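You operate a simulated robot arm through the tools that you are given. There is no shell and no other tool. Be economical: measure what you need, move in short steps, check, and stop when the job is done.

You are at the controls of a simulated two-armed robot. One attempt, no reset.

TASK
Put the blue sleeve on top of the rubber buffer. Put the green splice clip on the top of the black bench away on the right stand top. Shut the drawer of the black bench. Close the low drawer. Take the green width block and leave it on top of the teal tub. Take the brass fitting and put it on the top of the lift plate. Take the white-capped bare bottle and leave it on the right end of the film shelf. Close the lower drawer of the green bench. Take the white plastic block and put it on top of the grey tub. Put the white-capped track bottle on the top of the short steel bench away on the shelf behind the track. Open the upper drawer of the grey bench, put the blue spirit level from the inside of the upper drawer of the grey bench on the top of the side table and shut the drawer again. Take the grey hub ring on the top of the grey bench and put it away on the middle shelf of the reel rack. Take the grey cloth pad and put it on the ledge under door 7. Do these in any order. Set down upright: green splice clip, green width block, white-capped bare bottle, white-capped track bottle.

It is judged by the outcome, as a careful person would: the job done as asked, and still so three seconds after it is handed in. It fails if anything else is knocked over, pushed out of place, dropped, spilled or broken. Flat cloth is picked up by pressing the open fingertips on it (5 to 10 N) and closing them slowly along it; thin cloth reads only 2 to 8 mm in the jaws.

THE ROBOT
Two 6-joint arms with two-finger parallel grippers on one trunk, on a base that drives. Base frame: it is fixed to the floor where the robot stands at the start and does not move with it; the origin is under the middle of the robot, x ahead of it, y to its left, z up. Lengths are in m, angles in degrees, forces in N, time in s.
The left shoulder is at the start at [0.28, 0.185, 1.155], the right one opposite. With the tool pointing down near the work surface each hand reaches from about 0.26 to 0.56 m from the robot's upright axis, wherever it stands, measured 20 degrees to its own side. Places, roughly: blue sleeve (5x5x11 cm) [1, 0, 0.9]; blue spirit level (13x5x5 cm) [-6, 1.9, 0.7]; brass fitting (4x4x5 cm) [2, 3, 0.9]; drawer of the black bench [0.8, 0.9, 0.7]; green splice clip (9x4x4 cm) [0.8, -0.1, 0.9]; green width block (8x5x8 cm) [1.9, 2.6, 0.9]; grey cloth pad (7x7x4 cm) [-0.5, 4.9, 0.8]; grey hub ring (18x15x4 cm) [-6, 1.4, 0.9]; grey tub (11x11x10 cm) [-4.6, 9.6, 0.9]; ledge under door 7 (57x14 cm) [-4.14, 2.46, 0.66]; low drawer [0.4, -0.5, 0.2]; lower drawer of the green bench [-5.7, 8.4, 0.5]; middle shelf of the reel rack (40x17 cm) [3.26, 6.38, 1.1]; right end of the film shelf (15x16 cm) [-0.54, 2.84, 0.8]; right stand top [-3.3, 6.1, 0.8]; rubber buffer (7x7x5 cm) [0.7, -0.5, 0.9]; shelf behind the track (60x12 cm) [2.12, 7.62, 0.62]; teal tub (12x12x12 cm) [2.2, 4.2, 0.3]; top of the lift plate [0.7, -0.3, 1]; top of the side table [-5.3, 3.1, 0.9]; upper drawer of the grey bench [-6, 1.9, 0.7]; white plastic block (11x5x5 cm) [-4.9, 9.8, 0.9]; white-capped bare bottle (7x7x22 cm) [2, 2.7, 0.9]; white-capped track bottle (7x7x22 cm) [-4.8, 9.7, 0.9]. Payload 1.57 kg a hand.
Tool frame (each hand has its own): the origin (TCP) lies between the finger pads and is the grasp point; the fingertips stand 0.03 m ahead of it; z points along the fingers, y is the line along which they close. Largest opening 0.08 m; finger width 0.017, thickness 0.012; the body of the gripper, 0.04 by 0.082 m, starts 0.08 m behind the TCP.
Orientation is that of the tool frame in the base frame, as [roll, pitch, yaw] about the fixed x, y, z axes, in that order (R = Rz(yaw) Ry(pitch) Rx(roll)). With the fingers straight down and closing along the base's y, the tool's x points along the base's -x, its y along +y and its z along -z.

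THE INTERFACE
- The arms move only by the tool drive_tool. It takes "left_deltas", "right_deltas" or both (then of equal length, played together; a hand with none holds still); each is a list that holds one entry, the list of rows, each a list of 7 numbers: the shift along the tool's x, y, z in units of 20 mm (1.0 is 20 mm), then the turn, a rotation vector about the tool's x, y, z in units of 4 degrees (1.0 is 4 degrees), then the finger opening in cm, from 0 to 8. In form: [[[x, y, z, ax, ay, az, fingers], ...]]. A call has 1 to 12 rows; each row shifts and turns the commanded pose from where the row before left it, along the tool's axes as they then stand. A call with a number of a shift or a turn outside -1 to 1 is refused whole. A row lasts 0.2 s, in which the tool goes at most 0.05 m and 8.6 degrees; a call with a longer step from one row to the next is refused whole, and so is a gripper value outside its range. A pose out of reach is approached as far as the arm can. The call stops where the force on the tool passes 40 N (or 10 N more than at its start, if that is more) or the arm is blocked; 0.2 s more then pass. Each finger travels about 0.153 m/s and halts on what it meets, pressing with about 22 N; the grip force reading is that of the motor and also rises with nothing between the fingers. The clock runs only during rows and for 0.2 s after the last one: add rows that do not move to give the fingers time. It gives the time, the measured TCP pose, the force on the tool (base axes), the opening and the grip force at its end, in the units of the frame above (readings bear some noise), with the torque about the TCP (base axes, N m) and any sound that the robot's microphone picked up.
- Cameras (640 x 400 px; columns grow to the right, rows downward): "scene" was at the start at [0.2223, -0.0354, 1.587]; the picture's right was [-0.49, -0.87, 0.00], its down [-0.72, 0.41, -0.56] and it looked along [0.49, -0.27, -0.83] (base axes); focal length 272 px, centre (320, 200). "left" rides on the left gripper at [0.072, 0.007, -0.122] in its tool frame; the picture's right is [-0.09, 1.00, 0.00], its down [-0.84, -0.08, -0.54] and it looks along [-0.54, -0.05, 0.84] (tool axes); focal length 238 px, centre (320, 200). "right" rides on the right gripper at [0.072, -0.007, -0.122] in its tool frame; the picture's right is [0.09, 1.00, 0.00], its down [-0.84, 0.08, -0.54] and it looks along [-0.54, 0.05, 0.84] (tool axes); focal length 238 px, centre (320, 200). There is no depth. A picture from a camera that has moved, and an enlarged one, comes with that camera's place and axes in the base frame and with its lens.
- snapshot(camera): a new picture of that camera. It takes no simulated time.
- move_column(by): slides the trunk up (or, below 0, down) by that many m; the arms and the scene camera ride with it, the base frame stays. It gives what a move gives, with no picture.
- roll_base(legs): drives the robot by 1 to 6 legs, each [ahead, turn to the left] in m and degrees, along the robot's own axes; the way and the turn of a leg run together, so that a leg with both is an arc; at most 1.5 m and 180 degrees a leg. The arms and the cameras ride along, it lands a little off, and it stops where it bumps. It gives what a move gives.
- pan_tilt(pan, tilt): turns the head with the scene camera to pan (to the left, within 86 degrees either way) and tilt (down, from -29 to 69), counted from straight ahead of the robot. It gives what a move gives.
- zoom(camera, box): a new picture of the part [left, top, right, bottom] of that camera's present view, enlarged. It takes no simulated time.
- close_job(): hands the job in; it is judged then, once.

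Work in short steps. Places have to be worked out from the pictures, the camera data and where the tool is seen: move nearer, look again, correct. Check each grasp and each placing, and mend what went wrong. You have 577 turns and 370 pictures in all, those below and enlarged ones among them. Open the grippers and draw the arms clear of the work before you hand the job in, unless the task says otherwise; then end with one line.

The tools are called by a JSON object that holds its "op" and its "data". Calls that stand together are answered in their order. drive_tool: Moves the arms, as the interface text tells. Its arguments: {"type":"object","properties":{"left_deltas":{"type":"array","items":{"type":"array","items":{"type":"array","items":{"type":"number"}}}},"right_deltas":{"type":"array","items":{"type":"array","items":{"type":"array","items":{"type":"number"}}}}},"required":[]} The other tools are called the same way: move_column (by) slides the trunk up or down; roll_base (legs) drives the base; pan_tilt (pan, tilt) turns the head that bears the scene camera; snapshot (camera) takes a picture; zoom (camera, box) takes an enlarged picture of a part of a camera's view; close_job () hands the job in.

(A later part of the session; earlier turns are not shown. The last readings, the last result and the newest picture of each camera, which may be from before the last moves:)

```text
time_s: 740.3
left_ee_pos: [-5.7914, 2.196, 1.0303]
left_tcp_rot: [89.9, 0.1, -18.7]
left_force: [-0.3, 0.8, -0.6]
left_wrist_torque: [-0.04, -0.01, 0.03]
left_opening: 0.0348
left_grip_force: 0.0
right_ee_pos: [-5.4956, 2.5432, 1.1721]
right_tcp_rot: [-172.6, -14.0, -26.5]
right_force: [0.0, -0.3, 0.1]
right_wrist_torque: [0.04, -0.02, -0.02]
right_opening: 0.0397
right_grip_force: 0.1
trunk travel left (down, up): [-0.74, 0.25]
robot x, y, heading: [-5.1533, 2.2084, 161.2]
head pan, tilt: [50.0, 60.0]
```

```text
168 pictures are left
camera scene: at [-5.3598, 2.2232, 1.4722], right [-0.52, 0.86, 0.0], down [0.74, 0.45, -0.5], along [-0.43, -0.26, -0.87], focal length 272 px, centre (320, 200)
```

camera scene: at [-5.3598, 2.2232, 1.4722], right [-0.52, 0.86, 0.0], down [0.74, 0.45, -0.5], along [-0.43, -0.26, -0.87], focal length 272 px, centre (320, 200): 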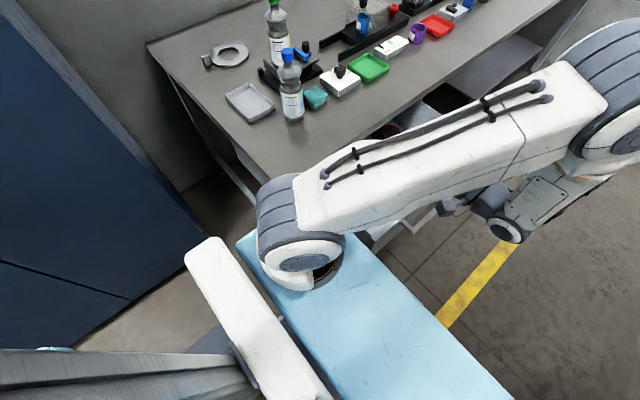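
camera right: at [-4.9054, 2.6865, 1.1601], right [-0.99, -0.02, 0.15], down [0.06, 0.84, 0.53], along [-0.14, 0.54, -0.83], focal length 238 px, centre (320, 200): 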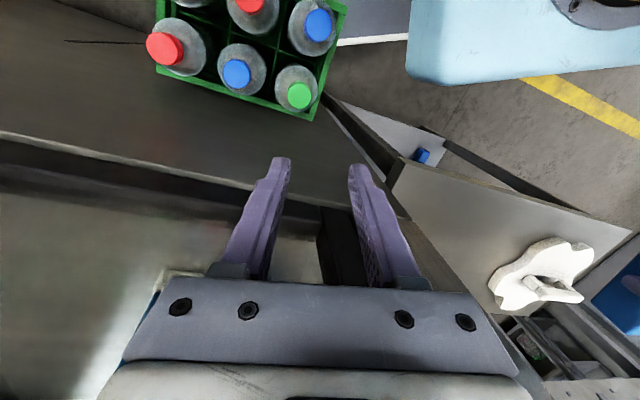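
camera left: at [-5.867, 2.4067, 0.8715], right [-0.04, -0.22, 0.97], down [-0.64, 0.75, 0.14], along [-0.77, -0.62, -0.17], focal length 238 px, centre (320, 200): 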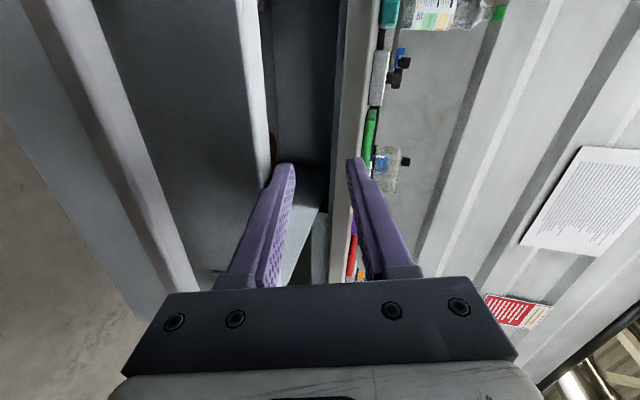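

I'll shift the base 6 cm away from the bench (small turn, forward, turn back) so the hand can start outside the drawer face.

{"op": "roll_base", "data": {"legs": [[0, -40], [0.11, 0], [0, 40]]}}

{"op": "drive_tool", "data": {"left_deltas": [[[0, 0, -1, 0, 0, 0, 3.5], [0, 0, -1, 0, 0, 0, 3.5], [0, 0, -1, 0, 0, 0, 3.5], [0, 0, -1, 0, 0, 0, 3.5], [0, 0, -1, 0, 0, 0, 3.5], [-0.5, 0, 0, 0, 0, 0, 3.5], [-0.5, 0, 0, 0, 0, 0, 3.5]]]}}

```text
time_s: 745.3
left_ee_pos: [-5.8501, 2.2809, 1.0322]
left_tcp_rot: [89.9, 0.2, -17.8]
left_force: [-1.3, 0.2, -0.8]
left_wrist_torque: [-0.02, 0.0, -0.02]
left_opening: 0.0351
left_grip_force: 0.0
right_ee_pos: [-5.5625, 2.6339, 1.1707]
right_tcp_rot: [-172.6, -14.4, -25.4]
right_force: [-0.1, -0.4, 0.2]
right_wrist_torque: [0.0, 0.02, 0.01]
right_opening: 0.0402
right_grip_force: 0.1
trunk travel left (down, up): [-0.74, 0.25]
robot x, y, heading: [-5.2076, 2.3003, 162.1]
head pan, tilt: [50.0, 60.0]
```

```text
time_s: 746.9
left_ee_pos: [-5.8396, 2.3813, 1.0306]
left_tcp_rot: [89.8, 0.1, -17.8]
left_force: [-0.8, 0.1, 0.5]
left_wrist_torque: [0.0, 0.02, 0.01]
left_opening: 0.0351
left_grip_force: 0.2
right_ee_pos: [-5.5618, 2.6339, 1.1709]
right_tcp_rot: [-172.7, -14.4, -25.5]
right_force: [-0.1, 0.3, -0.3]
right_wrist_torque: [-0.01, 0.02, 0.0]
right_opening: 0.0401
right_grip_force: 0.0
trunk travel left (down, up): [-0.74, 0.25]
robot x, y, heading: [-5.2093, 2.3049, 162.1]
head pan, tilt: [50.0, 60.0]
```

Now the hand is outside the drawer face (l≈0.38). I'll lower the trunk to handle height.

{"op": "move_column", "data": {"by": -0.262}}

{"op": "snapshot", "data": {"camera": "left"}}

{"op": "pan_tilt", "data": {"pan": 45, "tilt": 45}}

{"op": "snapshot", "data": {"camera": "scene"}}

```text
time_s: 749.5
left_ee_pos: [-5.8396, 2.3814, 0.7693]
left_tcp_rot: [89.9, 0.2, -17.8]
left_force: [-0.5, -0.2, 0.1]
left_wrist_torque: [0.02, 0.0, 0.0]
left_opening: 0.0347
left_grip_force: 0.1
right_ee_pos: [-5.5633, 2.6338, 0.9095]
right_tcp_rot: [-172.6, -14.4, -25.5]
right_force: [0.4, 0.0, -0.9]
right_wrist_torque: [0.0, 0.0, -0.04]
right_opening: 0.0402
right_grip_force: 0.0
trunk travel left (down, up): [-0.478, 0.512]
robot x, y, heading: [-5.2121, 2.3038, 162.1]
head pan, tilt: [50.0, 60.0]
```

```text
167 pictures are left
camera left: at [-5.735, 2.4745, 0.7772], right [-0.08, 0.03, 1.0], down [-0.63, 0.77, -0.08], along [-0.77, -0.64, -0.05], focal length 238 px, centre (320, 200)
```

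left: 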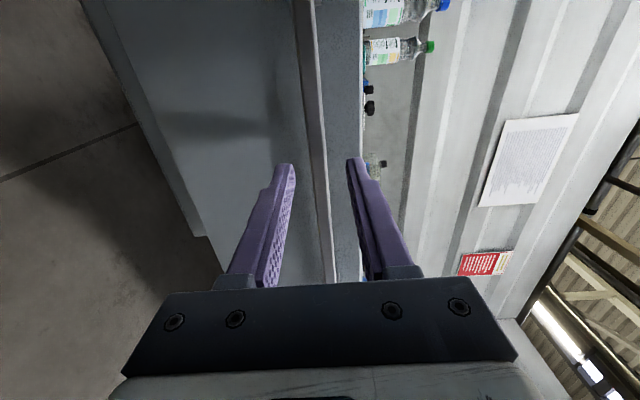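

```text
time_s: 750.3
left_ee_pos: [-5.8392, 2.3813, 0.7686]
left_tcp_rot: [89.8, 0.2, -17.9]
left_force: [1.3, -0.3, 0.0]
left_wrist_torque: [-0.02, -0.01, -0.02]
left_opening: 0.0348
left_grip_force: 0.0
right_ee_pos: [-5.5623, 2.6336, 0.9087]
right_tcp_rot: [-172.6, -14.4, -25.5]
right_force: [0.5, 0.1, 0.4]
right_wrist_torque: [0.0, 0.03, 0.02]
right_opening: 0.0399
right_grip_force: 0.1
trunk travel left (down, up): [-0.478, 0.512]
robot x, y, heading: [-5.2082, 2.3041, 162.3]
head pan, tilt: [45.0, 45.0]
```

```text
166 pictures are left
camera scene: at [-5.4345, 2.3134, 1.2296], right [-0.46, 0.89, 0.0], down [0.63, 0.32, -0.71], along [-0.63, -0.32, -0.71], focal length 272 px, centre (320, 200)
```

scene: 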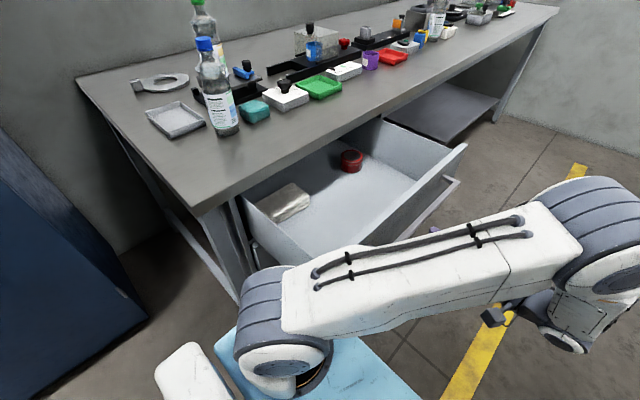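

Aligned with the bar. I'll push the drawer shut, straight ahead along the tool axis.

{"op": "drive_tool", "data": {"left_deltas": [[[0, 0, 0.6, 0, 0, 0, 3.5], [0, 0, 0.6, 0, 0, 0, 3.5], [0, 0, 0.6, 0, 0, 0, 3.5], [0, 0, 0.6, 0, 0, 0, 3.5], [0, 0, 0.6, 0, 0, 0, 3.5], [0, 0, 0.6, 0, 0, 0, 3.5], [0, 0, 0.6, 0, 0, 0, 3.5], [0, 0, 0.6, 0, 0, 0, 3.5], [0, 0, 0.6, 0, 0, 0, 3.5], [0, 0, 0.6, 0, 0, 0, 3.5], [0, 0, 0.6, 0, 0, 0, 3.5], [0, 0, 0.6, 0, 0, 0, 3.5]]]}}

{"op": "snapshot", "data": {"camera": "scene"}}

```text
time_s: 752.9
left_ee_pos: [-5.8843, 2.2423, 0.7691]
left_tcp_rot: [89.9, 0.3, -17.7]
left_force: [-0.1, -0.8, 0.4]
left_wrist_torque: [0.02, -0.03, -0.03]
left_opening: 0.035
left_grip_force: 0.1
right_ee_pos: [-5.5629, 2.6343, 0.9087]
right_tcp_rot: [-172.5, -14.4, -25.5]
right_force: [-0.2, 0.8, -0.5]
right_wrist_torque: [-0.01, -0.01, 0.0]
right_opening: 0.04
right_grip_force: 0.0
trunk travel left (down, up): [-0.478, 0.512]
robot x, y, heading: [-5.2106, 2.3037, 162.3]
head pan, tilt: [45.0, 45.0]
```

```text
165 pictures are left
camera scene: at [-5.4345, 2.3134, 1.2297], right [-0.46, 0.89, 0.0], down [0.63, 0.32, -0.71], along [-0.63, -0.32, -0.71], focal length 272 px, centre (320, 200)
```

scene: 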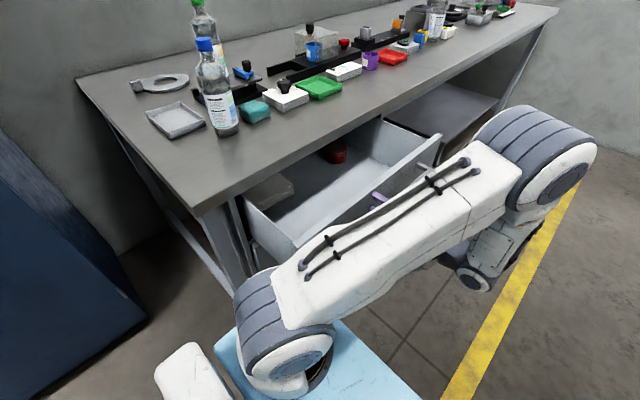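

Closing smoothly. I'll keep pushing.

{"op": "drive_tool", "data": {"left_deltas": [[[0, 0, 0.6, 0, 0, 0, 3.5], [0, 0, 0.6, 0, 0, 0, 3.5], [0, 0, 0.6, 0, 0, 0, 3.5], [0, 0, 0.6, 0, 0, 0, 3.5], [0, 0, 0.6, 0, 0, 0, 3.5], [0, 0, 0.6, 0, 0, 0, 3.5], [0, 0, 0.6, 0, 0, 0, 3.5], [0, 0, 0.6, 0, 0, 0, 3.5], [0, 0, 0.6, 0, 0, 0, 3.5], [0, 0, 0.6, 0, 0, 0, 3.5], [0, 0, 0.6, 0, 0, 0, 3.5], [0, 0, 0.6, 0, 0, 0, 3.5]]]}}

{"op": "drive_tool", "data": {"left_deltas": [[[0, 0, 0.5, 0, 0, 0, 3.5], [0, 0, 0.5, 0, 0, 0, 3.5], [0, 0, 0.5, 0, 0, 0, 3.5], [0, 0, 0.5, 0, 0, 0, 3.5], [0, 0, 0.5, 0, 0, 0, 3.5], [0, 0, 0.5, 0, 0, 0, 3.5], [0, 0, 0.5, 0, 0, 0, 3.5], [0, 0, 0.5, 0, 0, 0, 3.5]]]}}

{"op": "snapshot", "data": {"camera": "left"}}

{"op": "snapshot", "data": {"camera": "scene"}}

```text
time_s: 755.5
left_ee_pos: [-5.9274, 2.1075, 0.7688]
left_tcp_rot: [89.9, 0.2, -17.7]
left_force: [1.0, 0.3, 0.3]
left_wrist_torque: [0.0, 0.0, 0.02]
left_opening: 0.0351
left_grip_force: 0.0
right_ee_pos: [-5.5615, 2.634, 0.9092]
right_tcp_rot: [-172.6, -14.4, -25.6]
right_force: [0.9, 0.5, 0.8]
right_wrist_torque: [-0.02, -0.02, -0.01]
right_opening: 0.0402
right_grip_force: 0.1
trunk travel left (down, up): [-0.478, 0.512]
robot x, y, heading: [-5.2058, 2.3024, 162.3]
head pan, tilt: [45.0, 45.0]
```

```text
time_s: 756.9
left_ee_pos: [-5.9424, 2.0581, 0.7684]
left_tcp_rot: [90.1, -0.2, -17.9]
left_force: [6.1, 11.4, 0.2]
left_wrist_torque: [0.18, -0.13, -0.02]
left_opening: 0.0339
left_grip_force: 0.0
right_ee_pos: [-5.5618, 2.6355, 0.9069]
right_tcp_rot: [-172.5, -14.4, -25.7]
right_force: [0.6, 0.3, 0.9]
right_wrist_torque: [-0.01, 0.02, 0.02]
right_opening: 0.0401
right_grip_force: 0.1
trunk travel left (down, up): [-0.478, 0.512]
robot x, y, heading: [-5.2082, 2.303, 162.2]
head pan, tilt: [45.0, 45.0]
stopped in row 6 (left hand): the force on the tool passed its limit at 56 N (the readings are from after the stop); the commanded pose is now the measured one
```

```text
164 pictures are left
camera left: at [-5.8378, 2.1508, 0.7774], right [-0.09, 0.03, 1.0], down [-0.63, 0.77, -0.08], along [-0.77, -0.63, -0.05], focal length 238 px, centre (320, 200)
```

left: 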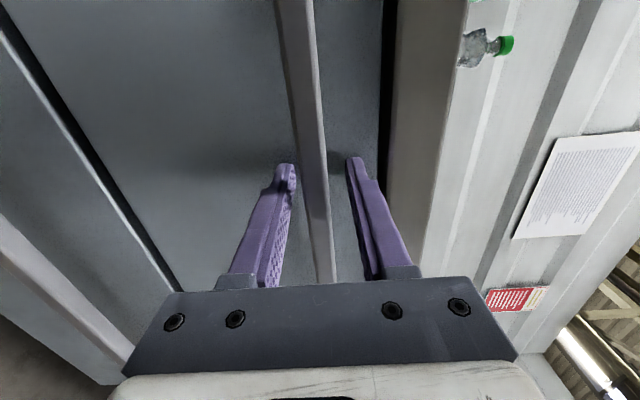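

```text
163 pictures are left
camera scene: at [-5.4341, 2.3145, 1.2297], right [-0.46, 0.89, 0.0], down [0.63, 0.32, -0.71], along [-0.63, -0.32, -0.71], focal length 272 px, centre (320, 200)
```

scene: 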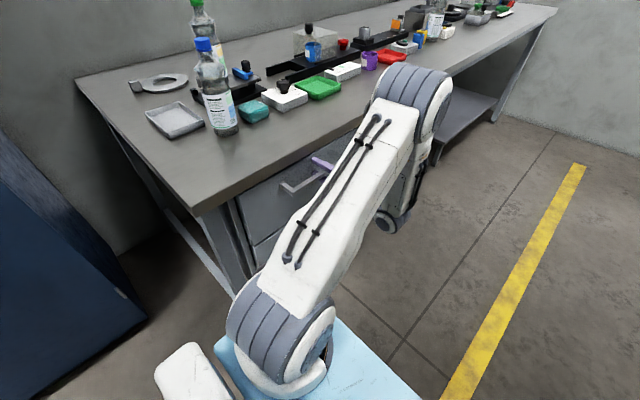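

The drawer is shut: its face is at the same place as before. Next, the hub ring. I'll withdraw the hand, raise the trunk, return the hand to vertical, and back up.

{"op": "drive_tool", "data": {"left_deltas": [[[0, 0, -1, 0, 0, 0, 3.5], [0, 0, -1, 0, 0, 0, 3.5], [0, 0, -1, 0, 0, 0, 3.5], [0, 0, -1, 0, 0, 0, 3.5], [0, 0, -1, 0, 0, 0, 3.5], [0, 0, -1, 0, 0, 0, 3.5], [0, 0, -1, 0, 0, 0, 3.5], [0, 0, -1, 0, 0, 0, 3.5], [0, 0, -1, 0, 0, 0, 3.5], [0, 0, -1, 0, 0, 0, 3.5], [0, 0, -1, 0, 0, 0, 3.5]]]}}

{"op": "move_column", "data": {"by": 0.4}}

{"op": "drive_tool", "data": {"left_deltas": [[[0, 0, 0, 1, 0, 0, 3.5], [0, 0, 0, 1, 0, 0, 3.5], [0, 0, 0, 1, 0, 0, 3.5], [0, 0, 0, 1, 0, 0, 3.5], [0, 0, 0, 1, 0, 0, 3.5], [0, 0, 0, 1, 0, 0, 3.5], [0, 0, 0, 1, 0, 0, 3.5], [0, 0, 0, 1, 0, 0, 3.5], [0, 0, 0, 1, 0, 0, 3.5], [0, 0, 0, 1, 0, 0, 3.5], [0, 0, 0, 1, 0, 0, 3.5], [0, 0, 0, 1, 0, 0, 3.5]]], "right_deltas": [[[0, 0, 0, -0.9, 0, 0, 4], [0, 0, 0, -0.9, 0, 0, 4], [0, 0, 0, 0, -0.9, 0, 4], [0, 0, 0, 0, -0.9, 0, 4], [0, 0, 0, 0, -0.9, 0, 4], [0, 0, 0, 0, -0.8, 0, 4], [0, 0, 0, 0, 0, 0, 4], [0, 0, 0, 0, 0, 0, 4], [0, 0, 0, 0, 0, 0, 4], [0, 0, 0, 0, 0, 0, 4], [0, 0, 0, 0, 0, 0, 4], [0, 0, 0, 0, 0, 0, 4]]]}}

{"op": "drive_tool", "data": {"left_deltas": [[[0, 0, 0, 1, 0, 0, 3.5], [0, 0, 0, 1, 0, 0, 3.5], [0, 0, 0, 1, 0, 0, 3.5], [0, 0, 0, 1, 0, 0, 3.5], [0, 0, 0, 1, 0, 0, 3.5], [0, 0, 0, 1, 0, 0, 3.5], [0, 0, 0, 1, 0, 0, 3.5], [0, 0, 0, 1, 0, 0, 3.5], [0, 0, 0, 1, 0, 0, 3.5], [0, 0, 0, 1, 0, 0, 3.5], [0, 0, 0, 0.5, 0, 0, 3.5]]]}}

```text
time_s: 759.3
left_ee_pos: [-5.8749, 2.2653, 0.7679]
left_tcp_rot: [90.0, 0.0, -17.8]
left_force: [-0.8, 0.2, 0.5]
left_wrist_torque: [-0.03, -0.01, 0.02]
left_opening: 0.0352
left_grip_force: 0.0
right_ee_pos: [-5.5608, 2.6347, 0.9085]
right_tcp_rot: [-172.6, -14.5, -25.5]
right_force: [-0.1, -0.4, 0.7]
right_wrist_torque: [0.04, 0.0, -0.01]
right_opening: 0.0401
right_grip_force: 0.0
trunk travel left (down, up): [-0.478, 0.512]
robot x, y, heading: [-5.2103, 2.3042, 161.9]
head pan, tilt: [45.0, 45.0]
```

```text
time_s: 763.1
left_ee_pos: [-5.8749, 2.2655, 1.1674]
left_tcp_rot: [90.0, 0.0, -17.7]
left_force: [0.7, 0.4, 0.2]
left_wrist_torque: [0.01, 0.0, 0.01]
left_opening: 0.035
left_grip_force: 0.0
right_ee_pos: [-5.5605, 2.6346, 1.3082]
right_tcp_rot: [-172.6, -14.4, -25.5]
right_force: [-0.1, -0.6, -0.7]
right_wrist_torque: [0.02, -0.03, 0.0]
right_opening: 0.04
right_grip_force: 0.1
trunk travel left (down, up): [-0.878, 0.112]
robot x, y, heading: [-5.2111, 2.3008, 162.0]
head pan, tilt: [45.0, 45.0]
```

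```text
time_s: 765.7
left_ee_pos: [-5.8751, 2.2662, 1.1673]
left_tcp_rot: [138.1, -0.1, -17.8]
left_force: [-0.2, -0.8, -1.0]
left_wrist_torque: [0.03, -0.04, 0.02]
left_opening: 0.0346
left_grip_force: 0.1
right_ee_pos: [-5.6106, 2.6561, 1.2931]
right_tcp_rot: [-179.8, -0.5, -25.6]
right_force: [-0.3, 0.3, -0.3]
right_wrist_torque: [0.01, 0.0, 0.03]
right_opening: 0.0401
right_grip_force: 0.0
right hand out of reach, approached as far as the arm can: row 3, 4, 5, 6
trunk travel left (down, up): [-0.878, 0.112]
robot x, y, heading: [-5.2102, 2.3041, 162.0]
head pan, tilt: [45.0, 45.0]
```

```text
time_s: 768.1
left_ee_pos: [-5.8745, 2.2655, 1.17]
left_tcp_rot: [180.0, -0.1, -17.9]
left_force: [0.3, 0.2, -0.5]
left_wrist_torque: [0.01, -0.02, 0.0]
left_opening: 0.0347
left_grip_force: 0.0
right_ee_pos: [-5.6102, 2.6575, 1.2929]
right_tcp_rot: [-179.8, -0.5, -25.7]
right_force: [0.1, -0.1, 0.8]
right_wrist_torque: [0.03, -0.02, 0.01]
right_opening: 0.0401
right_grip_force: 0.1
trunk travel left (down, up): [-0.878, 0.112]
robot x, y, heading: [-5.2079, 2.3025, 162.2]
head pan, tilt: [45.0, 45.0]
```

{"op": "drive_tool", "data": {"left_deltas": [[[0.4, -1, 0, 0, 0, 0, 3.5], [0.4, -1, 0, 0, 0, 0, 3.5], [0.4, -1, 0, 0, 0, 0, 3.5], [0.4, -1, 0, 0, 0, 0, 3.5], [0.4, -1, 0, 0, 0, 0, 3.5], [0.4, -1, 0, 0, 0, 0, 3.5], [0.4, -1, 0, 0, 0, 0, 3.5], [0.4, -1, 0, 0, 0, 0, 3.5], [0.4, -1, 0, 0, 0, 0, 3.5], [0.4, -1, 0, 0, 0, 0, 3.5], [0.4, -1, 0, 0, 0, 0, 3.5]]]}}

{"op": "roll_base", "data": {"legs": [[-0.58, 0], [0, 48]]}}

{"op": "pan_tilt", "data": {"pan": 0, "tilt": 35}}

{"op": "snapshot", "data": {"camera": "scene"}}

```text
time_s: 770.5
left_ee_pos: [-5.7235, 2.4485, 1.1677]
left_tcp_rot: [180.0, 0.0, -17.8]
left_force: [0.4, -0.5, -0.1]
left_wrist_torque: [0.01, 0.02, -0.02]
left_opening: 0.0349
left_grip_force: 0.1
right_ee_pos: [-5.6104, 2.6565, 1.2933]
right_tcp_rot: [-179.7, -0.5, -25.7]
right_force: [-0.8, 0.0, -0.4]
right_wrist_torque: [-0.02, 0.01, -0.02]
right_opening: 0.04
right_grip_force: 0.0
trunk travel left (down, up): [-0.878, 0.112]
robot x, y, heading: [-5.2049, 2.3012, 162.2]
head pan, tilt: [45.0, 45.0]
```

```text
time_s: 776.0
left_ee_pos: [-5.1089, 1.841, 1.168]
left_tcp_rot: [-180.0, -0.2, 30.1]
left_force: [0.7, 0.2, 0.1]
left_wrist_torque: [-0.03, -0.01, 0.04]
left_opening: 0.0353
left_grip_force: 0.1
right_ee_pos: [-5.1872, 2.0648, 1.2926]
right_tcp_rot: [-179.8, -0.5, 22.3]
right_force: [0.5, -0.5, 0.6]
right_wrist_torque: [0.0, 0.03, -0.05]
right_opening: 0.0399
right_grip_force: 0.0
trunk travel left (down, up): [-0.878, 0.112]
robot x, y, heading: [-4.6572, 2.1258, -149.8]
head pan, tilt: [45.0, 45.0]
```

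```text
time_s: 777.1
left_ee_pos: [-5.11, 1.8409, 1.168]
left_tcp_rot: [179.9, -0.1, 30.1]
left_force: [0.2, -0.4, 0.3]
left_wrist_torque: [-0.02, 0.0, -0.01]
left_opening: 0.0348
left_grip_force: 0.0
right_ee_pos: [-5.1876, 2.0649, 1.2928]
right_tcp_rot: [-179.9, -0.5, 22.4]
right_force: [-0.6, 0.5, -0.9]
right_wrist_torque: [-0.04, 0.02, 0.0]
right_opening: 0.0399
right_grip_force: 0.0
trunk travel left (down, up): [-0.878, 0.112]
robot x, y, heading: [-4.655, 2.1237, -149.4]
head pan, tilt: [0.0, 35.0]
```

```text
162 pictures are left
camera scene: at [-4.87, 1.9985, 1.6445], right [-0.5, 0.86, 0.0], down [0.5, 0.29, -0.82], along [-0.71, -0.41, -0.57], focal length 272 px, centre (320, 200)
```

scene: 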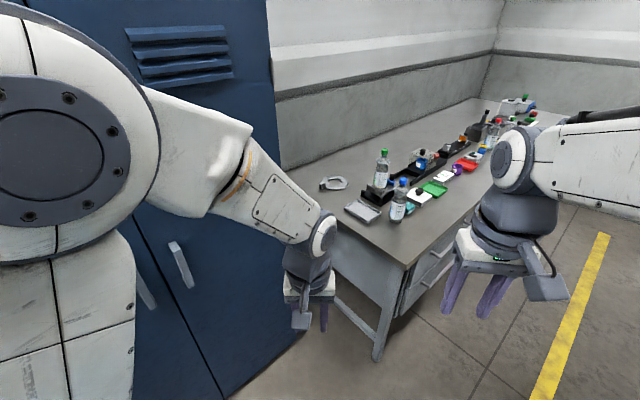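

I'll approach the ring's tab from the bench end. First I'll reposition: creep forward, turn right, reverse to n≈-4.55, l≈0.06, then square up to 161°.

{"op": "roll_base", "data": {"legs": [[0.2, 0], [0, -37], [0, -37], [-0.73, 0], [0, 24]]}}

{"op": "pan_tilt", "data": {"pan": 10, "tilt": 35}}

{"op": "snapshot", "data": {"camera": "scene"}}

```text
time_s: 787.0
left_ee_pos: [-4.8072, 1.684, 1.1676]
left_tcp_rot: [-180.0, 0.0, -21.4]
left_force: [0.1, 1.0, -0.5]
left_wrist_torque: [-0.03, 0.01, 0.01]
left_opening: 0.0352
left_grip_force: 0.0
right_ee_pos: [-4.6813, 1.8864, 1.2922]
right_tcp_rot: [-179.8, -0.5, -29.2]
right_force: [1.1, 0.1, 1.1]
right_wrist_torque: [-0.01, 0.01, -0.03]
right_opening: 0.0398
right_grip_force: 0.0
trunk travel left (down, up): [-0.878, 0.112]
robot x, y, heading: [-4.3051, 1.5045, 158.8]
head pan, tilt: [0.0, 35.0]
```

```text
time_s: 787.8
left_ee_pos: [-4.8066, 1.6857, 1.1683]
left_tcp_rot: [179.9, -0.2, -21.4]
left_force: [-0.6, -0.4, -0.1]
left_wrist_torque: [-0.02, -0.01, 0.01]
left_opening: 0.035
left_grip_force: 0.1
right_ee_pos: [-4.6807, 1.8861, 1.2927]
right_tcp_rot: [-179.8, -0.6, -29.1]
right_force: [-0.3, -0.4, 0.6]
right_wrist_torque: [-0.03, 0.0, 0.02]
right_opening: 0.0401
right_grip_force: 0.2
trunk travel left (down, up): [-0.878, 0.112]
robot x, y, heading: [-4.3021, 1.5096, 158.6]
head pan, tilt: [10.0, 35.0]
```

```text
161 pictures are left
camera scene: at [-4.539, 1.5816, 1.6445], right [0.2, 0.98, 0.0], down [0.56, -0.11, -0.82], along [-0.8, 0.16, -0.57], focal length 272 px, centre (320, 200)
```

scene: 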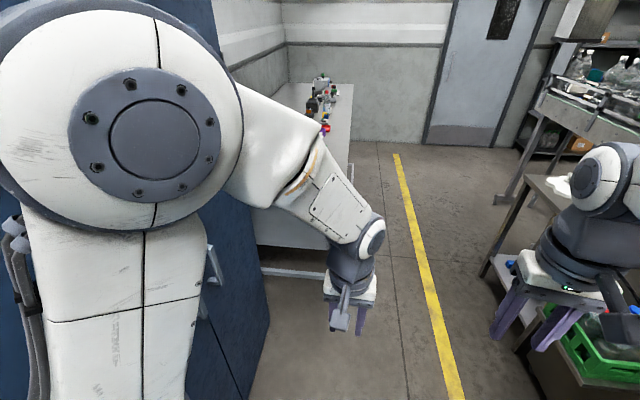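

I'll raise the trunk fully, stretch the left arm forward to bring its elbow in, align to 161°, and creep along the locker.

{"op": "move_column", "data": {"by": 0.11}}

{"op": "drive_tool", "data": {"left_deltas": [[[-1, 0.6, 0, 0, 0, 0, 5], [-1, 0.6, 0, 0, 0, 0, 5], [-1, 0.6, 0, 0, 0, 0, 5], [-1, 0.6, 0, 0, 0, 0, 5], [-1, 0.6, 0, 0, 0, 0, 5], [-1, 0.6, 0, 0, 0, 0, 5], [-1, 0.6, 0, 0, 0, 0, 5], [-1, 0.6, 0, 0, 0, 0, 5], [-1, 0.6, 0, 0, 0, 0, 5], [-0.5, 0.6, 0, 0, 0, 0, 5]]]}}

{"op": "roll_base", "data": {"legs": [[0, 2.5], [0.45, 0]]}}

{"op": "pan_tilt", "data": {"pan": 40, "tilt": 45}}

{"op": "snapshot", "data": {"camera": "scene"}}

```text
time_s: 789.2
left_ee_pos: [-4.8078, 1.6847, 1.2792]
left_tcp_rot: [180.0, 0.0, -21.4]
left_force: [0.2, -0.3, 0.1]
left_wrist_torque: [0.0, -0.02, -0.01]
left_opening: 0.035
left_grip_force: 0.1
right_ee_pos: [-4.6808, 1.886, 1.4019]
right_tcp_rot: [-179.7, -0.6, -29.1]
right_force: [-0.2, -1.0, -0.5]
right_wrist_torque: [-0.01, 0.0, -0.01]
right_opening: 0.0401
right_grip_force: 0.1
trunk travel left (down, up): [-0.988, 0.002]
robot x, y, heading: [-4.3033, 1.5032, 158.8]
head pan, tilt: [10.0, 35.0]
```

```text
time_s: 791.4
left_ee_pos: [-5.0288, 1.6426, 1.2768]
left_tcp_rot: [179.9, -0.1, -21.4]
left_force: [-0.2, -0.4, 0.5]
left_wrist_torque: [-0.01, -0.03, 0.03]
left_opening: 0.0501
left_grip_force: 0.0
right_ee_pos: [-4.6807, 1.8866, 1.4033]
right_tcp_rot: [-179.8, -0.6, -29.1]
right_force: [0.2, -0.5, -0.1]
right_wrist_torque: [-0.01, 0.0, 0.03]
right_opening: 0.0402
right_grip_force: 0.0
trunk travel left (down, up): [-0.988, 0.002]
robot x, y, heading: [-4.3027, 1.506, 158.8]
head pan, tilt: [10.0, 35.0]
```

```text
time_s: 794.5
left_ee_pos: [-5.4615, 1.7577, 1.2778]
left_tcp_rot: [-180.0, 0.0, -19.1]
left_force: [-0.1, -0.3, 0.3]
left_wrist_torque: [0.04, 0.02, -0.01]
left_opening: 0.05
left_grip_force: 0.0
right_ee_pos: [-5.1254, 2.0156, 1.4026]
right_tcp_rot: [-179.8, -0.5, -26.8]
right_force: [0.6, -0.2, -0.3]
right_wrist_torque: [-0.05, -0.03, 0.0]
right_opening: 0.0402
right_grip_force: 0.1
trunk travel left (down, up): [-0.988, 0.002]
robot x, y, heading: [-4.7326, 1.6517, 161.5]
head pan, tilt: [10.0, 35.0]
```

```text
time_s: 795.5
left_ee_pos: [-5.4618, 1.7571, 1.2771]
left_tcp_rot: [-179.9, -0.1, -19.0]
left_force: [-0.1, 0.1, 0.0]
left_wrist_torque: [0.05, 0.0, -0.01]
left_opening: 0.0499
left_grip_force: 0.1
right_ee_pos: [-5.1246, 2.0156, 1.4017]
right_tcp_rot: [-179.7, -0.6, -26.7]
right_force: [0.0, 0.8, -0.4]
right_wrist_torque: [0.01, -0.01, 0.01]
right_opening: 0.0399
right_grip_force: 0.0
trunk travel left (down, up): [-0.988, 0.002]
robot x, y, heading: [-4.7303, 1.6521, 161.2]
head pan, tilt: [40.0, 45.0]
```

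```text
160 pictures are left
camera scene: at [-4.959, 1.6744, 1.7397], right [-0.36, 0.93, 0.0], down [0.66, 0.25, -0.71], along [-0.66, -0.25, -0.71], focal length 272 px, centre (320, 200)
```

scene: 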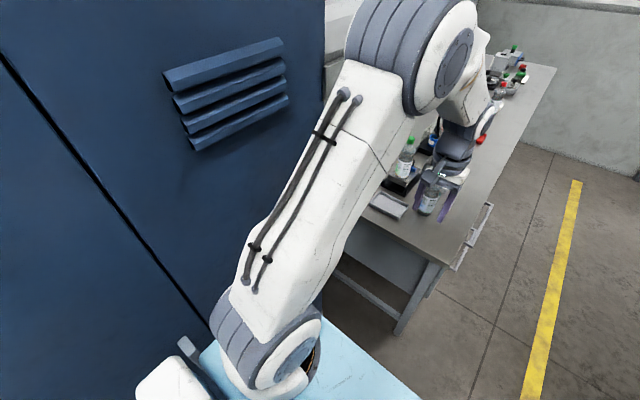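

{"op": "roll_base", "data": {"legs": [[0.27, 0], [0.25, 0]]}}

{"op": "snapshot", "data": {"camera": "scene"}}

{"op": "snapshot", "data": {"camera": "left"}}

```text
time_s: 798.8
left_ee_pos: [-5.9592, 1.9327, 1.2767]
left_tcp_rot: [-179.9, -0.1, -19.3]
left_force: [-0.4, -0.3, -0.9]
left_wrist_torque: [0.0, -0.03, 0.02]
left_opening: 0.0499
left_grip_force: 0.0
right_ee_pos: [-5.6216, 2.1893, 1.4018]
right_tcp_rot: [-179.8, -0.5, -27.0]
right_force: [0.1, 0.5, 0.1]
right_wrist_torque: [-0.02, 0.03, -0.02]
right_opening: 0.0401
right_grip_force: 0.0
trunk travel left (down, up): [-0.988, 0.002]
robot x, y, heading: [-5.2322, 1.8252, 160.7]
head pan, tilt: [40.0, 45.0]
```

```text
159 pictures are left
camera scene: at [-5.4573, 1.8473, 1.7396], right [-0.36, 0.93, 0.0], down [0.66, 0.25, -0.71], along [-0.66, -0.25, -0.71], focal length 272 px, centre (320, 200)
```

scene: 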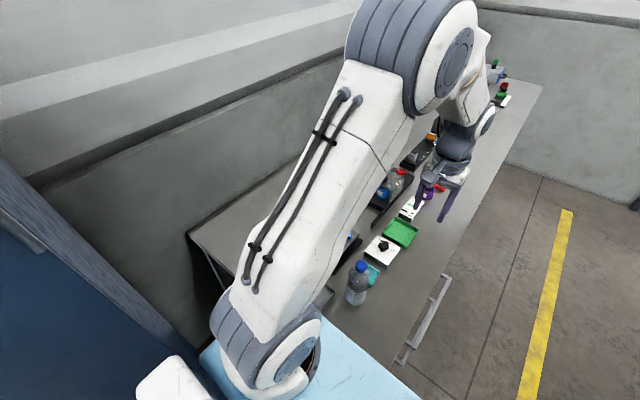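

```text
158 pictures are left
camera left: at [-5.8952, 1.9018, 1.401], right [-0.42, -0.91, 0.0], down [-0.77, 0.35, 0.54], along [-0.49, 0.22, -0.84], focal length 238 px, centre (320, 200)
```

left: 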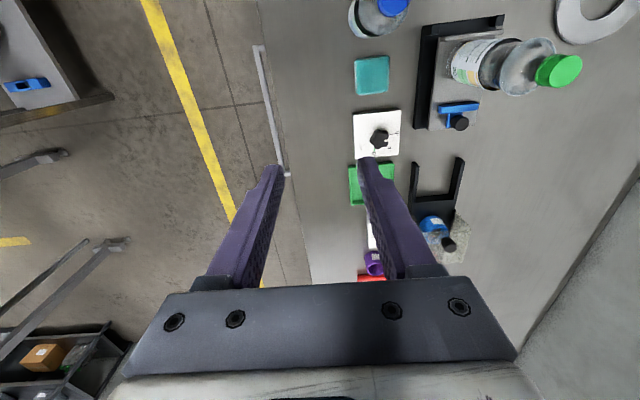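

I'm beside the bench end, past the locker. I'll inch 3 cm forward, then swing the left hand, kept high, over to the ring tab.

{"op": "roll_base", "data": {"legs": [[0.03, 0]]}}

{"op": "drive_tool", "data": {"left_deltas": [[[0.3, 1, 0, 0, 0, 0, 5], [0.3, 1, 0, 0, 0, 0, 5], [0.3, 1, 0, 0, 0, 0, 5], [0.3, 1, 0, 0, 0, 0, 5], [0.3, 1, 0, 0, 0, 0, 5], [0.3, 1, 0, 0, 0, 0, 5], [0.3, 1, 0, 0, 0, 0, 5], [0.3, 1, 0, 0, 0, 0, 5], [0.3, 1, 0, 0, 0, 0, 5], [0.3, 1, 0, 0, 0, 0, 5], [0.3, 1, 0, 0, 0, 0, 5], [0.3, 1, 0, 0, 0, 0, 5]]]}}

{"op": "drive_tool", "data": {"left_deltas": [[[0.3, 1, 0, 0, 0, 0, 5], [0.3, 1, 0, 0, 0, 0, 5], [0.3, 1, 0, 0, 0, 0, 5], [0.3, 1, 0, 0, 0, 0, 5], [0.3, 1, 0, 0, 0, 0, 5], [0.3, 1, 0, 0, 0, 0, 5], [0.3, 1, 0, 0, 0, 0, 5], [0.3, 1, 0, 0, 0, 0, 5], [0.3, 1, 0, 0, 0, 0, 5], [0.3, 1, 0, 0, 0, 0, 5]]]}}

{"op": "snapshot", "data": {"camera": "left"}}

{"op": "snapshot", "data": {"camera": "scene"}}

```text
time_s: 799.6
left_ee_pos: [-5.9878, 1.9414, 1.2772]
left_tcp_rot: [180.0, -0.1, -19.2]
left_force: [0.7, -0.6, 0.3]
left_wrist_torque: [0.05, 0.04, -0.02]
left_opening: 0.05
left_grip_force: 0.1
right_ee_pos: [-5.6496, 2.1986, 1.4028]
right_tcp_rot: [-179.7, -0.6, -27.0]
right_force: [1.5, 0.3, 0.1]
right_wrist_torque: [-0.03, 0.01, 0.01]
right_opening: 0.0401
right_grip_force: 0.1
trunk travel left (down, up): [-0.988, 0.002]
robot x, y, heading: [-5.259, 1.8315, 160.7]
head pan, tilt: [40.0, 45.0]
```

```text
time_s: 802.2
left_ee_pos: [-5.9989, 1.6904, 1.2768]
left_tcp_rot: [-180.0, -0.2, -19.2]
left_force: [0.0, 0.3, 0.0]
left_wrist_torque: [-0.03, 0.0, 0.03]
left_opening: 0.0501
left_grip_force: 0.0
right_ee_pos: [-5.6482, 2.1987, 1.4027]
right_tcp_rot: [-179.8, -0.6, -27.1]
right_force: [-0.1, 0.1, 0.1]
right_wrist_torque: [0.0, -0.02, 0.01]
right_opening: 0.0399
right_grip_force: 0.0
trunk travel left (down, up): [-0.988, 0.002]
robot x, y, heading: [-5.2588, 1.8326, 160.9]
head pan, tilt: [40.0, 45.0]
```

```text
time_s: 804.5
left_ee_pos: [-6.0066, 1.4815, 1.2782]
left_tcp_rot: [180.0, -0.1, -19.2]
left_force: [-0.9, 0.6, 0.4]
left_wrist_torque: [-0.01, -0.01, -0.04]
left_opening: 0.0499
left_grip_force: 0.1
right_ee_pos: [-5.6491, 2.1985, 1.4026]
right_tcp_rot: [-179.8, -0.6, -27.0]
right_force: [-0.3, -0.6, 0.2]
right_wrist_torque: [0.03, 0.03, 0.03]
right_opening: 0.04
right_grip_force: 0.0
trunk travel left (down, up): [-0.988, 0.002]
robot x, y, heading: [-5.2547, 1.8372, 161.1]
head pan, tilt: [40.0, 45.0]
```

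```text
157 pictures are left
camera left: at [-5.9428, 1.4514, 1.4022], right [-0.41, -0.91, 0.0], down [-0.77, 0.35, 0.54], along [-0.49, 0.22, -0.84], focal length 238 px, centre (320, 200)
```

left: 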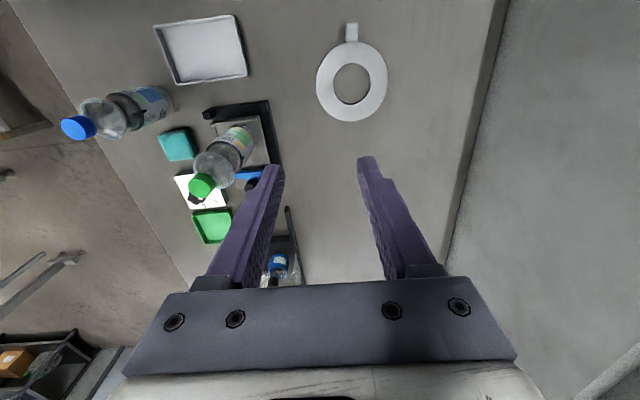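

```text
156 pictures are left
camera scene: at [-5.4851, 1.8566, 1.7397], right [-0.36, 0.93, 0.0], down [0.66, 0.25, -0.71], along [-0.66, -0.25, -0.71], focal length 272 px, centre (320, 200)
```

scene: 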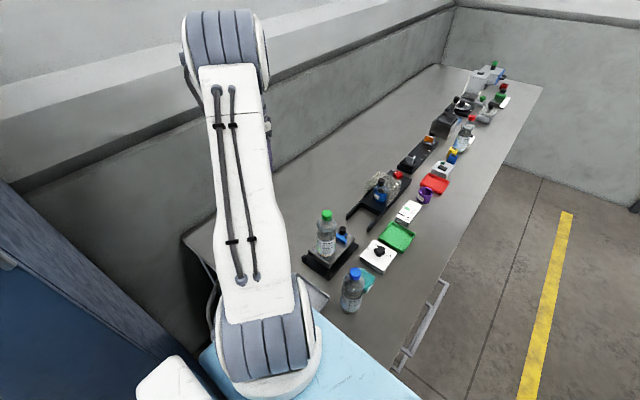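

The ring's tab is at about (-5.943,1.388), pointing towards me. I'll tilt the tool 36° and move to just behind and above the tab.

{"op": "drive_tool", "data": {"left_deltas": [[[0.7, 0.6, 0, 0, -1, 0, 5], [0.6, 0.6, 0.2, 0, -1, 0, 5], [0.6, 0.6, 0.2, 0, -1, 0, 5], [0.6, 0.6, 0.2, 0, -1, 0, 5], [0.6, 0.5, 0.3, 0, -1, 0, 5], [0.5, 0.5, 0.3, 0, -1, 0, 5], [0, 0, 0, 0, -1, 0, 5], [0, 0, 0, 0, -1, 0, 5], [0, 0, 0, 0, -1, 0, 5], [0, 0, 0, 0, 0, 0, 5]]]}}

{"op": "snapshot", "data": {"camera": "left"}}

```text
time_s: 806.6
left_ee_pos: [-5.9687, 1.3981, 1.243]
left_tcp_rot: [179.8, 36.0, -19.2]
left_force: [0.2, 1.7, -0.2]
left_wrist_torque: [-0.02, 0.01, -0.02]
left_opening: 0.0499
left_grip_force: 0.2
right_ee_pos: [-5.6491, 2.1981, 1.4027]
right_tcp_rot: [-179.9, -0.6, -26.9]
right_force: [0.3, 0.1, -0.7]
right_wrist_torque: [0.01, 0.01, 0.0]
right_opening: 0.0401
right_grip_force: 0.0
trunk travel left (down, up): [-0.988, 0.002]
robot x, y, heading: [-5.2542, 1.8366, 160.9]
head pan, tilt: [40.0, 45.0]
```

```text
155 pictures are left
camera left: at [-5.8491, 1.3469, 1.3017], right [-0.4, -0.92, 0.05], down [-0.31, 0.19, 0.93], along [-0.86, 0.35, -0.36], focal length 238 px, centre (320, 200)
```

left: 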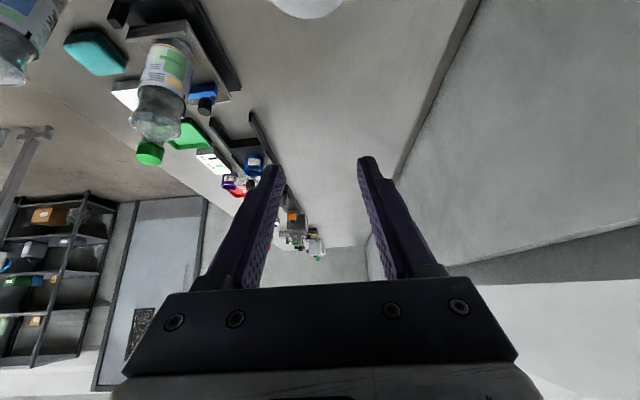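

{"op": "drive_tool", "data": {"left_deltas": [[[0.99, 0, 0.99, 0, 0, 0, 5], [0.99, 0, 0.99, 0, 0, 0, 5], [0.99, 0, 0.99, 0, 0, 0, 5], [0.99, 0, 0.99, 0, 0, 0, 5], [0.99, 0, 0.99, 0, 0, 0, 5], [0.99, 0, 0.99, 0, 0, 0, 5], [0.99, 0, 0.99, 0, 0, 0, 5], [0.99, 0, 0.99, 0, 0, 0, 5], [0.99, 0, 0.99, 0, 0, 0, 5], [0, 0, 0, 0, 0, 0, 5]]]}}

{"op": "snapshot", "data": {"camera": "left"}}

```text
time_s: 808.9
left_ee_pos: [-5.9292, 1.3833, 0.9948]
left_tcp_rot: [180.0, 36.0, -19.3]
left_force: [-0.3, 0.4, 0.4]
left_wrist_torque: [0.0, 0.0, 0.01]
left_opening: 0.0501
left_grip_force: 0.2
right_ee_pos: [-5.6497, 2.1987, 1.4021]
right_tcp_rot: [-179.8, -0.6, -27.0]
right_force: [0.1, -0.3, -0.3]
right_wrist_torque: [0.0, 0.0, -0.02]
right_opening: 0.04
right_grip_force: 0.0
trunk travel left (down, up): [-0.988, 0.002]
robot x, y, heading: [-5.2604, 1.8311, 160.8]
head pan, tilt: [40.0, 45.0]
```

```text
154 pictures are left
camera left: at [-5.8107, 1.3344, 1.0533], right [-0.4, -0.92, 0.05], down [-0.31, 0.19, 0.93], along [-0.86, 0.35, -0.36], focal length 238 px, centre (320, 200)
```

left: 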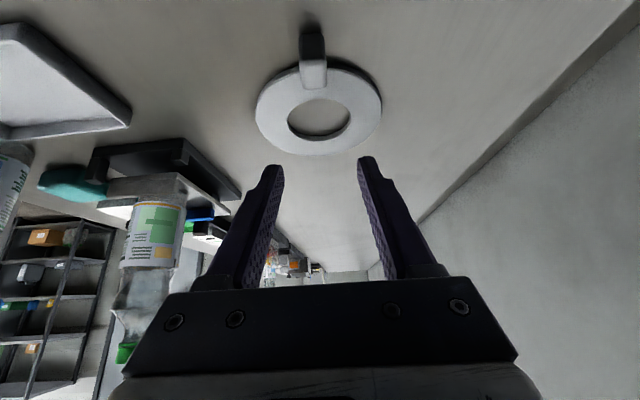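

The tab is about 2.4 cm long and 3.3 cm tall, centred at (-5.932,1.383). I'll lower onto it, stopping just short of the ring.

{"op": "drive_tool", "data": {"left_deltas": [[[0.78, -0.05, 0.9, 0, 0, 0, 5], [0.78, -0.05, 0.9, 0, 0, 0, 5], [0.78, -0.05, 0.9, 0, 0, 0, 5], [0.78, -0.05, 0.9, 0, 0, 0, 5], [0, 0, 0, 0, 0, 0, 5]]]}}

{"op": "snapshot", "data": {"camera": "left"}}

```text
time_s: 810.0
left_ee_pos: [-5.92, 1.3841, 0.899]
left_tcp_rot: [-180.0, 36.0, -19.3]
left_force: [0.3, -0.3, -0.8]
left_wrist_torque: [-0.02, -0.01, -0.02]
left_opening: 0.0499
left_grip_force: 0.1
right_ee_pos: [-5.6491, 2.1987, 1.4038]
right_tcp_rot: [-179.8, -0.7, -26.9]
right_force: [1.3, -0.7, -0.7]
right_wrist_torque: [0.02, -0.03, 0.0]
right_opening: 0.0399
right_grip_force: 0.1
trunk travel left (down, up): [-0.988, 0.002]
robot x, y, heading: [-5.2539, 1.8358, 160.7]
head pan, tilt: [40.0, 45.0]
```

```text
153 pictures are left
camera left: at [-5.8011, 1.3346, 0.9581], right [-0.4, -0.92, 0.05], down [-0.31, 0.19, 0.93], along [-0.86, 0.35, -0.36], focal length 238 px, centre (320, 200)
```

left: 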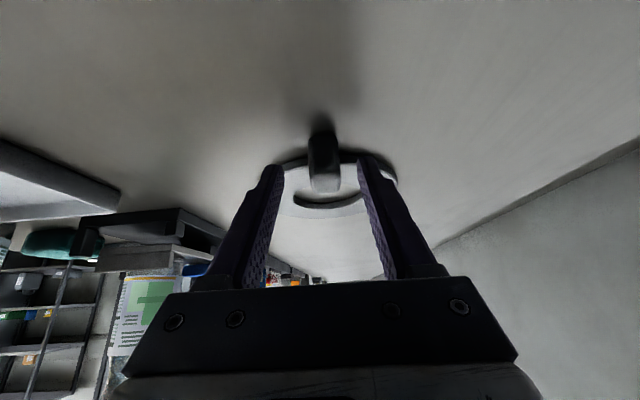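

Triangulation puts the bench at 0.856 and the tab's near edge at x≈-5.929. I'll advance 1.5 cm, go down 1 cm, and close.

{"op": "drive_tool", "data": {"left_deltas": [[[-0.15, 0.1, 0.42, 0, 0, 0, 5], [-0.15, 0.05, 0.42, 0, 0, 0, 5], [0, 0, 0, 0, 0, 0, 5], [0, 0, 0, 0, 0, 0, 3], [0, 0, 0, 0, 0, 0, 1], [0, 0, 0, 0, 0, 0, 0], [0, 0, 0, 0, 0, 0, 0]]]}}

{"op": "snapshot", "data": {"camera": "left"}}

```text
time_s: 811.6
left_ee_pos: [-5.9354, 1.3877, 0.8886]
left_tcp_rot: [-180.0, 35.9, -19.2]
left_force: [-0.8, -0.2, -0.9]
left_wrist_torque: [0.0, -0.04, -0.03]
left_opening: 0.0213
left_grip_force: 21.8
right_ee_pos: [-5.6503, 2.1995, 1.4032]
right_tcp_rot: [-179.8, -0.6, -27.0]
right_force: [0.1, -1.0, 0.3]
right_wrist_torque: [-0.02, 0.04, 0.04]
right_opening: 0.0401
right_grip_force: 0.0
trunk travel left (down, up): [-0.988, 0.002]
robot x, y, heading: [-5.2573, 1.8313, 161.2]
head pan, tilt: [40.0, 45.0]
```

```text
152 pictures are left
camera left: at [-5.8168, 1.3364, 0.9476], right [-0.4, -0.92, 0.05], down [-0.31, 0.19, 0.93], along [-0.86, 0.35, -0.36], focal length 238 px, centre (320, 200)
```

left: 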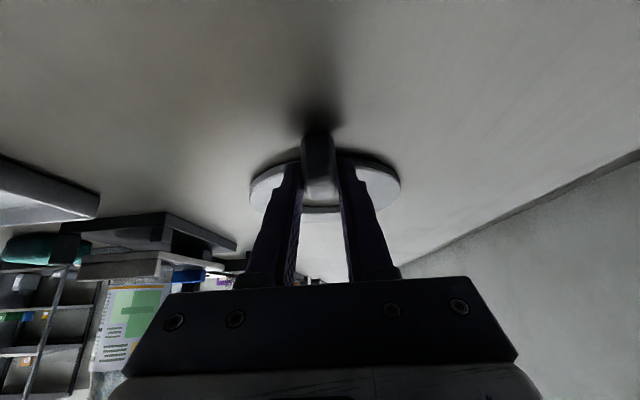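

Tab gripped (21 mm). I'll lift 6 cm and check that the ring comes along level.

{"op": "drive_tool", "data": {"left_deltas": [[[-0.3, 0, -0.4, 0, 0, 0, 0], [-0.4, 0, -0.55, 0, 0, 0, 0], [-0.55, 0, -0.75, 0, 0, 0, 0], [-0.55, 0, -0.75, 0, 0, 0, 0], [0, 0, 0, 0, 0, 0, 0]]]}}

{"op": "snapshot", "data": {"camera": "left"}}

```text
time_s: 812.9
left_ee_pos: [-5.9363, 1.3867, 0.949]
left_tcp_rot: [180.0, 36.0, -19.2]
left_force: [0.7, 0.6, -0.8]
left_wrist_torque: [-0.08, -0.11, -0.04]
left_opening: 0.0215
left_grip_force: 22.2
right_ee_pos: [-5.649, 2.1993, 1.4037]
right_tcp_rot: [-179.9, -0.6, -27.0]
right_force: [-0.4, -0.4, -0.1]
right_wrist_torque: [-0.03, 0.01, -0.02]
right_opening: 0.0402
right_grip_force: 0.0
trunk travel left (down, up): [-0.988, 0.002]
robot x, y, heading: [-5.2606, 1.8287, 160.9]
head pan, tilt: [40.0, 45.0]
```

```text
151 pictures are left
camera left: at [-5.8184, 1.3369, 1.0079], right [-0.4, -0.92, 0.05], down [-0.31, 0.19, 0.93], along [-0.86, 0.35, -0.36], focal length 238 px, centre (320, 200)
```

left: 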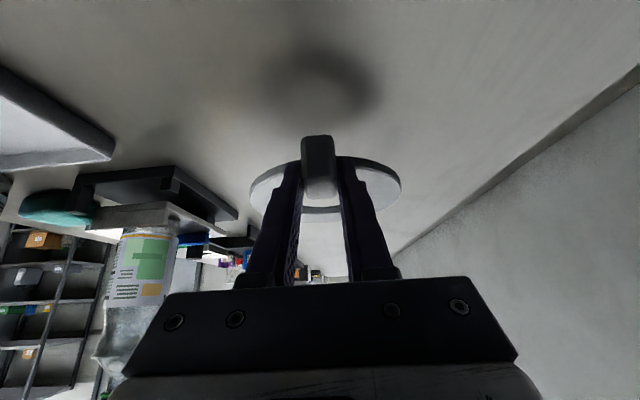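

The ring hangs level. I'll lift it well above the bottles, then swing back to the front.

{"op": "drive_tool", "data": {"left_deltas": [[[-0.7, 0, -0.96, 0, 0, 0, 0], [-0.7, 0, -0.96, 0, 0, 0, 0], [-0.7, 0, -0.96, 0, 0, 0, 0], [-0.7, 0, -0.96, 0, 0, 0, 0], [-0.7, 0, -0.96, 0, 0, 0, 0], [-0.7, 0, -0.96, 0, 0, 0, 0], [-0.7, 0, -0.96, 0, 0, 0, 0], [-0.7, 0, -0.96, 0, 0, 0, 0], [-0.7, 0, -0.96, 0, 0, 0, 0], [-0.7, 0, -0.96, 0, 0, 0, 0], [-0.7, 0, -0.96, 0, 0, 0, 0], [-0.7, 0, -0.96, 0, 0, 0, 0]]]}}

{"op": "drive_tool", "data": {"left_deltas": [[[-0.5, -1, 0.3, 0, 0, 0, 0], [-0.5, -1, 0.3, 0, 0, 0, 0], [-0.5, -1, 0.3, 0, 0, 0, 0], [-0.5, -1, 0.3, 0, 0, 0, 0], [-0.5, -1, 0.3, 0, 0, 0, 0], [-0.5, -1, 0.3, 0, 0, 0, 0], [-0.5, -1, 0.3, 0, 0, 0, 0], [-0.5, -1, 0.3, 0, 0, 0, 0], [-0.5, -1, 0.3, 0, 0, 0, 0], [-0.5, -1, 0.3, 0, 0, 0, 0], [-0.5, -1, 0.3, 0, 0, 0, 0], [-0.5, -1, 0.3, 0, 0, 0, 0]]]}}

{"op": "drive_tool", "data": {"left_deltas": [[[-0.5, -1, 0.3, 0, 0, 0, 0], [-0.5, -1, 0.3, 0, 0, 0, 0], [-0.3, -1, 0.2, 0, 0, 0, 0], [0, -1, 0, 0, 0, 0, 0], [0, -1, 0, 0, 0, 0, 0], [0, -1, 0, 0, 0, 0, 0], [0, -1, 0, 0, 0, 0, 0], [0, -1, 0, 0, 0, 0, 0], [0, -1, 0, 0, 0, 0, 0], [0, -1, 0, 0, 0, 0, 0]]]}}

{"op": "snapshot", "data": {"camera": "scene"}}

```text
time_s: 815.5
left_ee_pos: [-5.9375, 1.3863, 1.235]
left_tcp_rot: [179.9, 36.0, -19.2]
left_force: [0.9, 0.2, -0.3]
left_wrist_torque: [-0.06, -0.11, 0.0]
left_opening: 0.0218
left_grip_force: 22.2
right_ee_pos: [-5.6491, 2.1977, 1.403]
right_tcp_rot: [-179.8, -0.6, -27.1]
right_force: [0.4, 0.5, 0.0]
right_wrist_torque: [-0.01, 0.03, 0.04]
right_opening: 0.0399
right_grip_force: 0.0
trunk travel left (down, up): [-0.988, 0.002]
robot x, y, heading: [-5.2566, 1.8332, 160.9]
head pan, tilt: [40.0, 45.0]
```

```text
time_s: 818.0
left_ee_pos: [-5.9896, 1.6608, 1.2469]
left_tcp_rot: [-179.9, 35.9, -19.2]
left_force: [-0.3, -0.1, -1.5]
left_wrist_torque: [-0.06, -0.1, 0.01]
left_opening: 0.0214
left_grip_force: 21.8
right_ee_pos: [-5.6496, 2.1993, 1.4024]
right_tcp_rot: [-179.7, -0.6, -27.1]
right_force: [0.0, -1.2, -0.1]
right_wrist_torque: [0.03, 0.0, 0.04]
right_opening: 0.04
right_grip_force: 0.0
trunk travel left (down, up): [-0.988, 0.002]
robot x, y, heading: [-5.2578, 1.8344, 161.0]
head pan, tilt: [40.0, 45.0]
```

```text
time_s: 820.2
left_ee_pos: [-5.9574, 1.8458, 1.2479]
left_tcp_rot: [-179.8, 35.8, -19.3]
left_force: [-0.1, -1.1, -1.8]
left_wrist_torque: [-0.01, -0.15, 0.0]
left_opening: 0.0216
left_grip_force: 22.3
left hand out of reach, approached as far as the arm can: row 10
right_ee_pos: [-5.649, 2.1979, 1.4028]
right_tcp_rot: [-179.7, -0.6, -27.0]
right_force: [-0.8, -0.4, -0.3]
right_wrist_torque: [-0.01, -0.01, -0.02]
right_opening: 0.0401
right_grip_force: 0.1
trunk travel left (down, up): [-0.988, 0.002]
robot x, y, heading: [-5.2568, 1.835, 161.1]
head pan, tilt: [40.0, 45.0]
```

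```text
150 pictures are left
camera scene: at [-5.4852, 1.8568, 1.7396], right [-0.36, 0.93, 0.0], down [0.66, 0.25, -0.71], along [-0.66, -0.25, -0.71], focal length 272 px, centre (320, 200)
```

scene: 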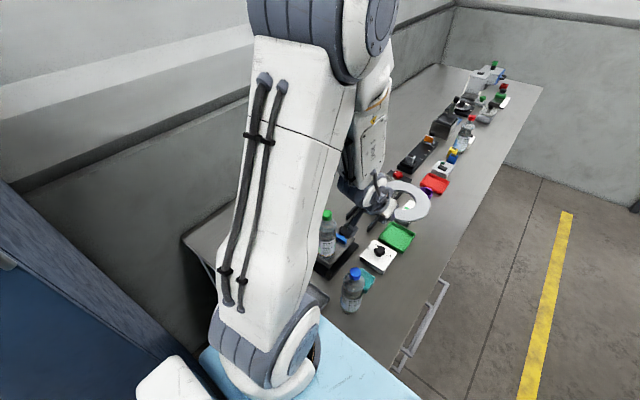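

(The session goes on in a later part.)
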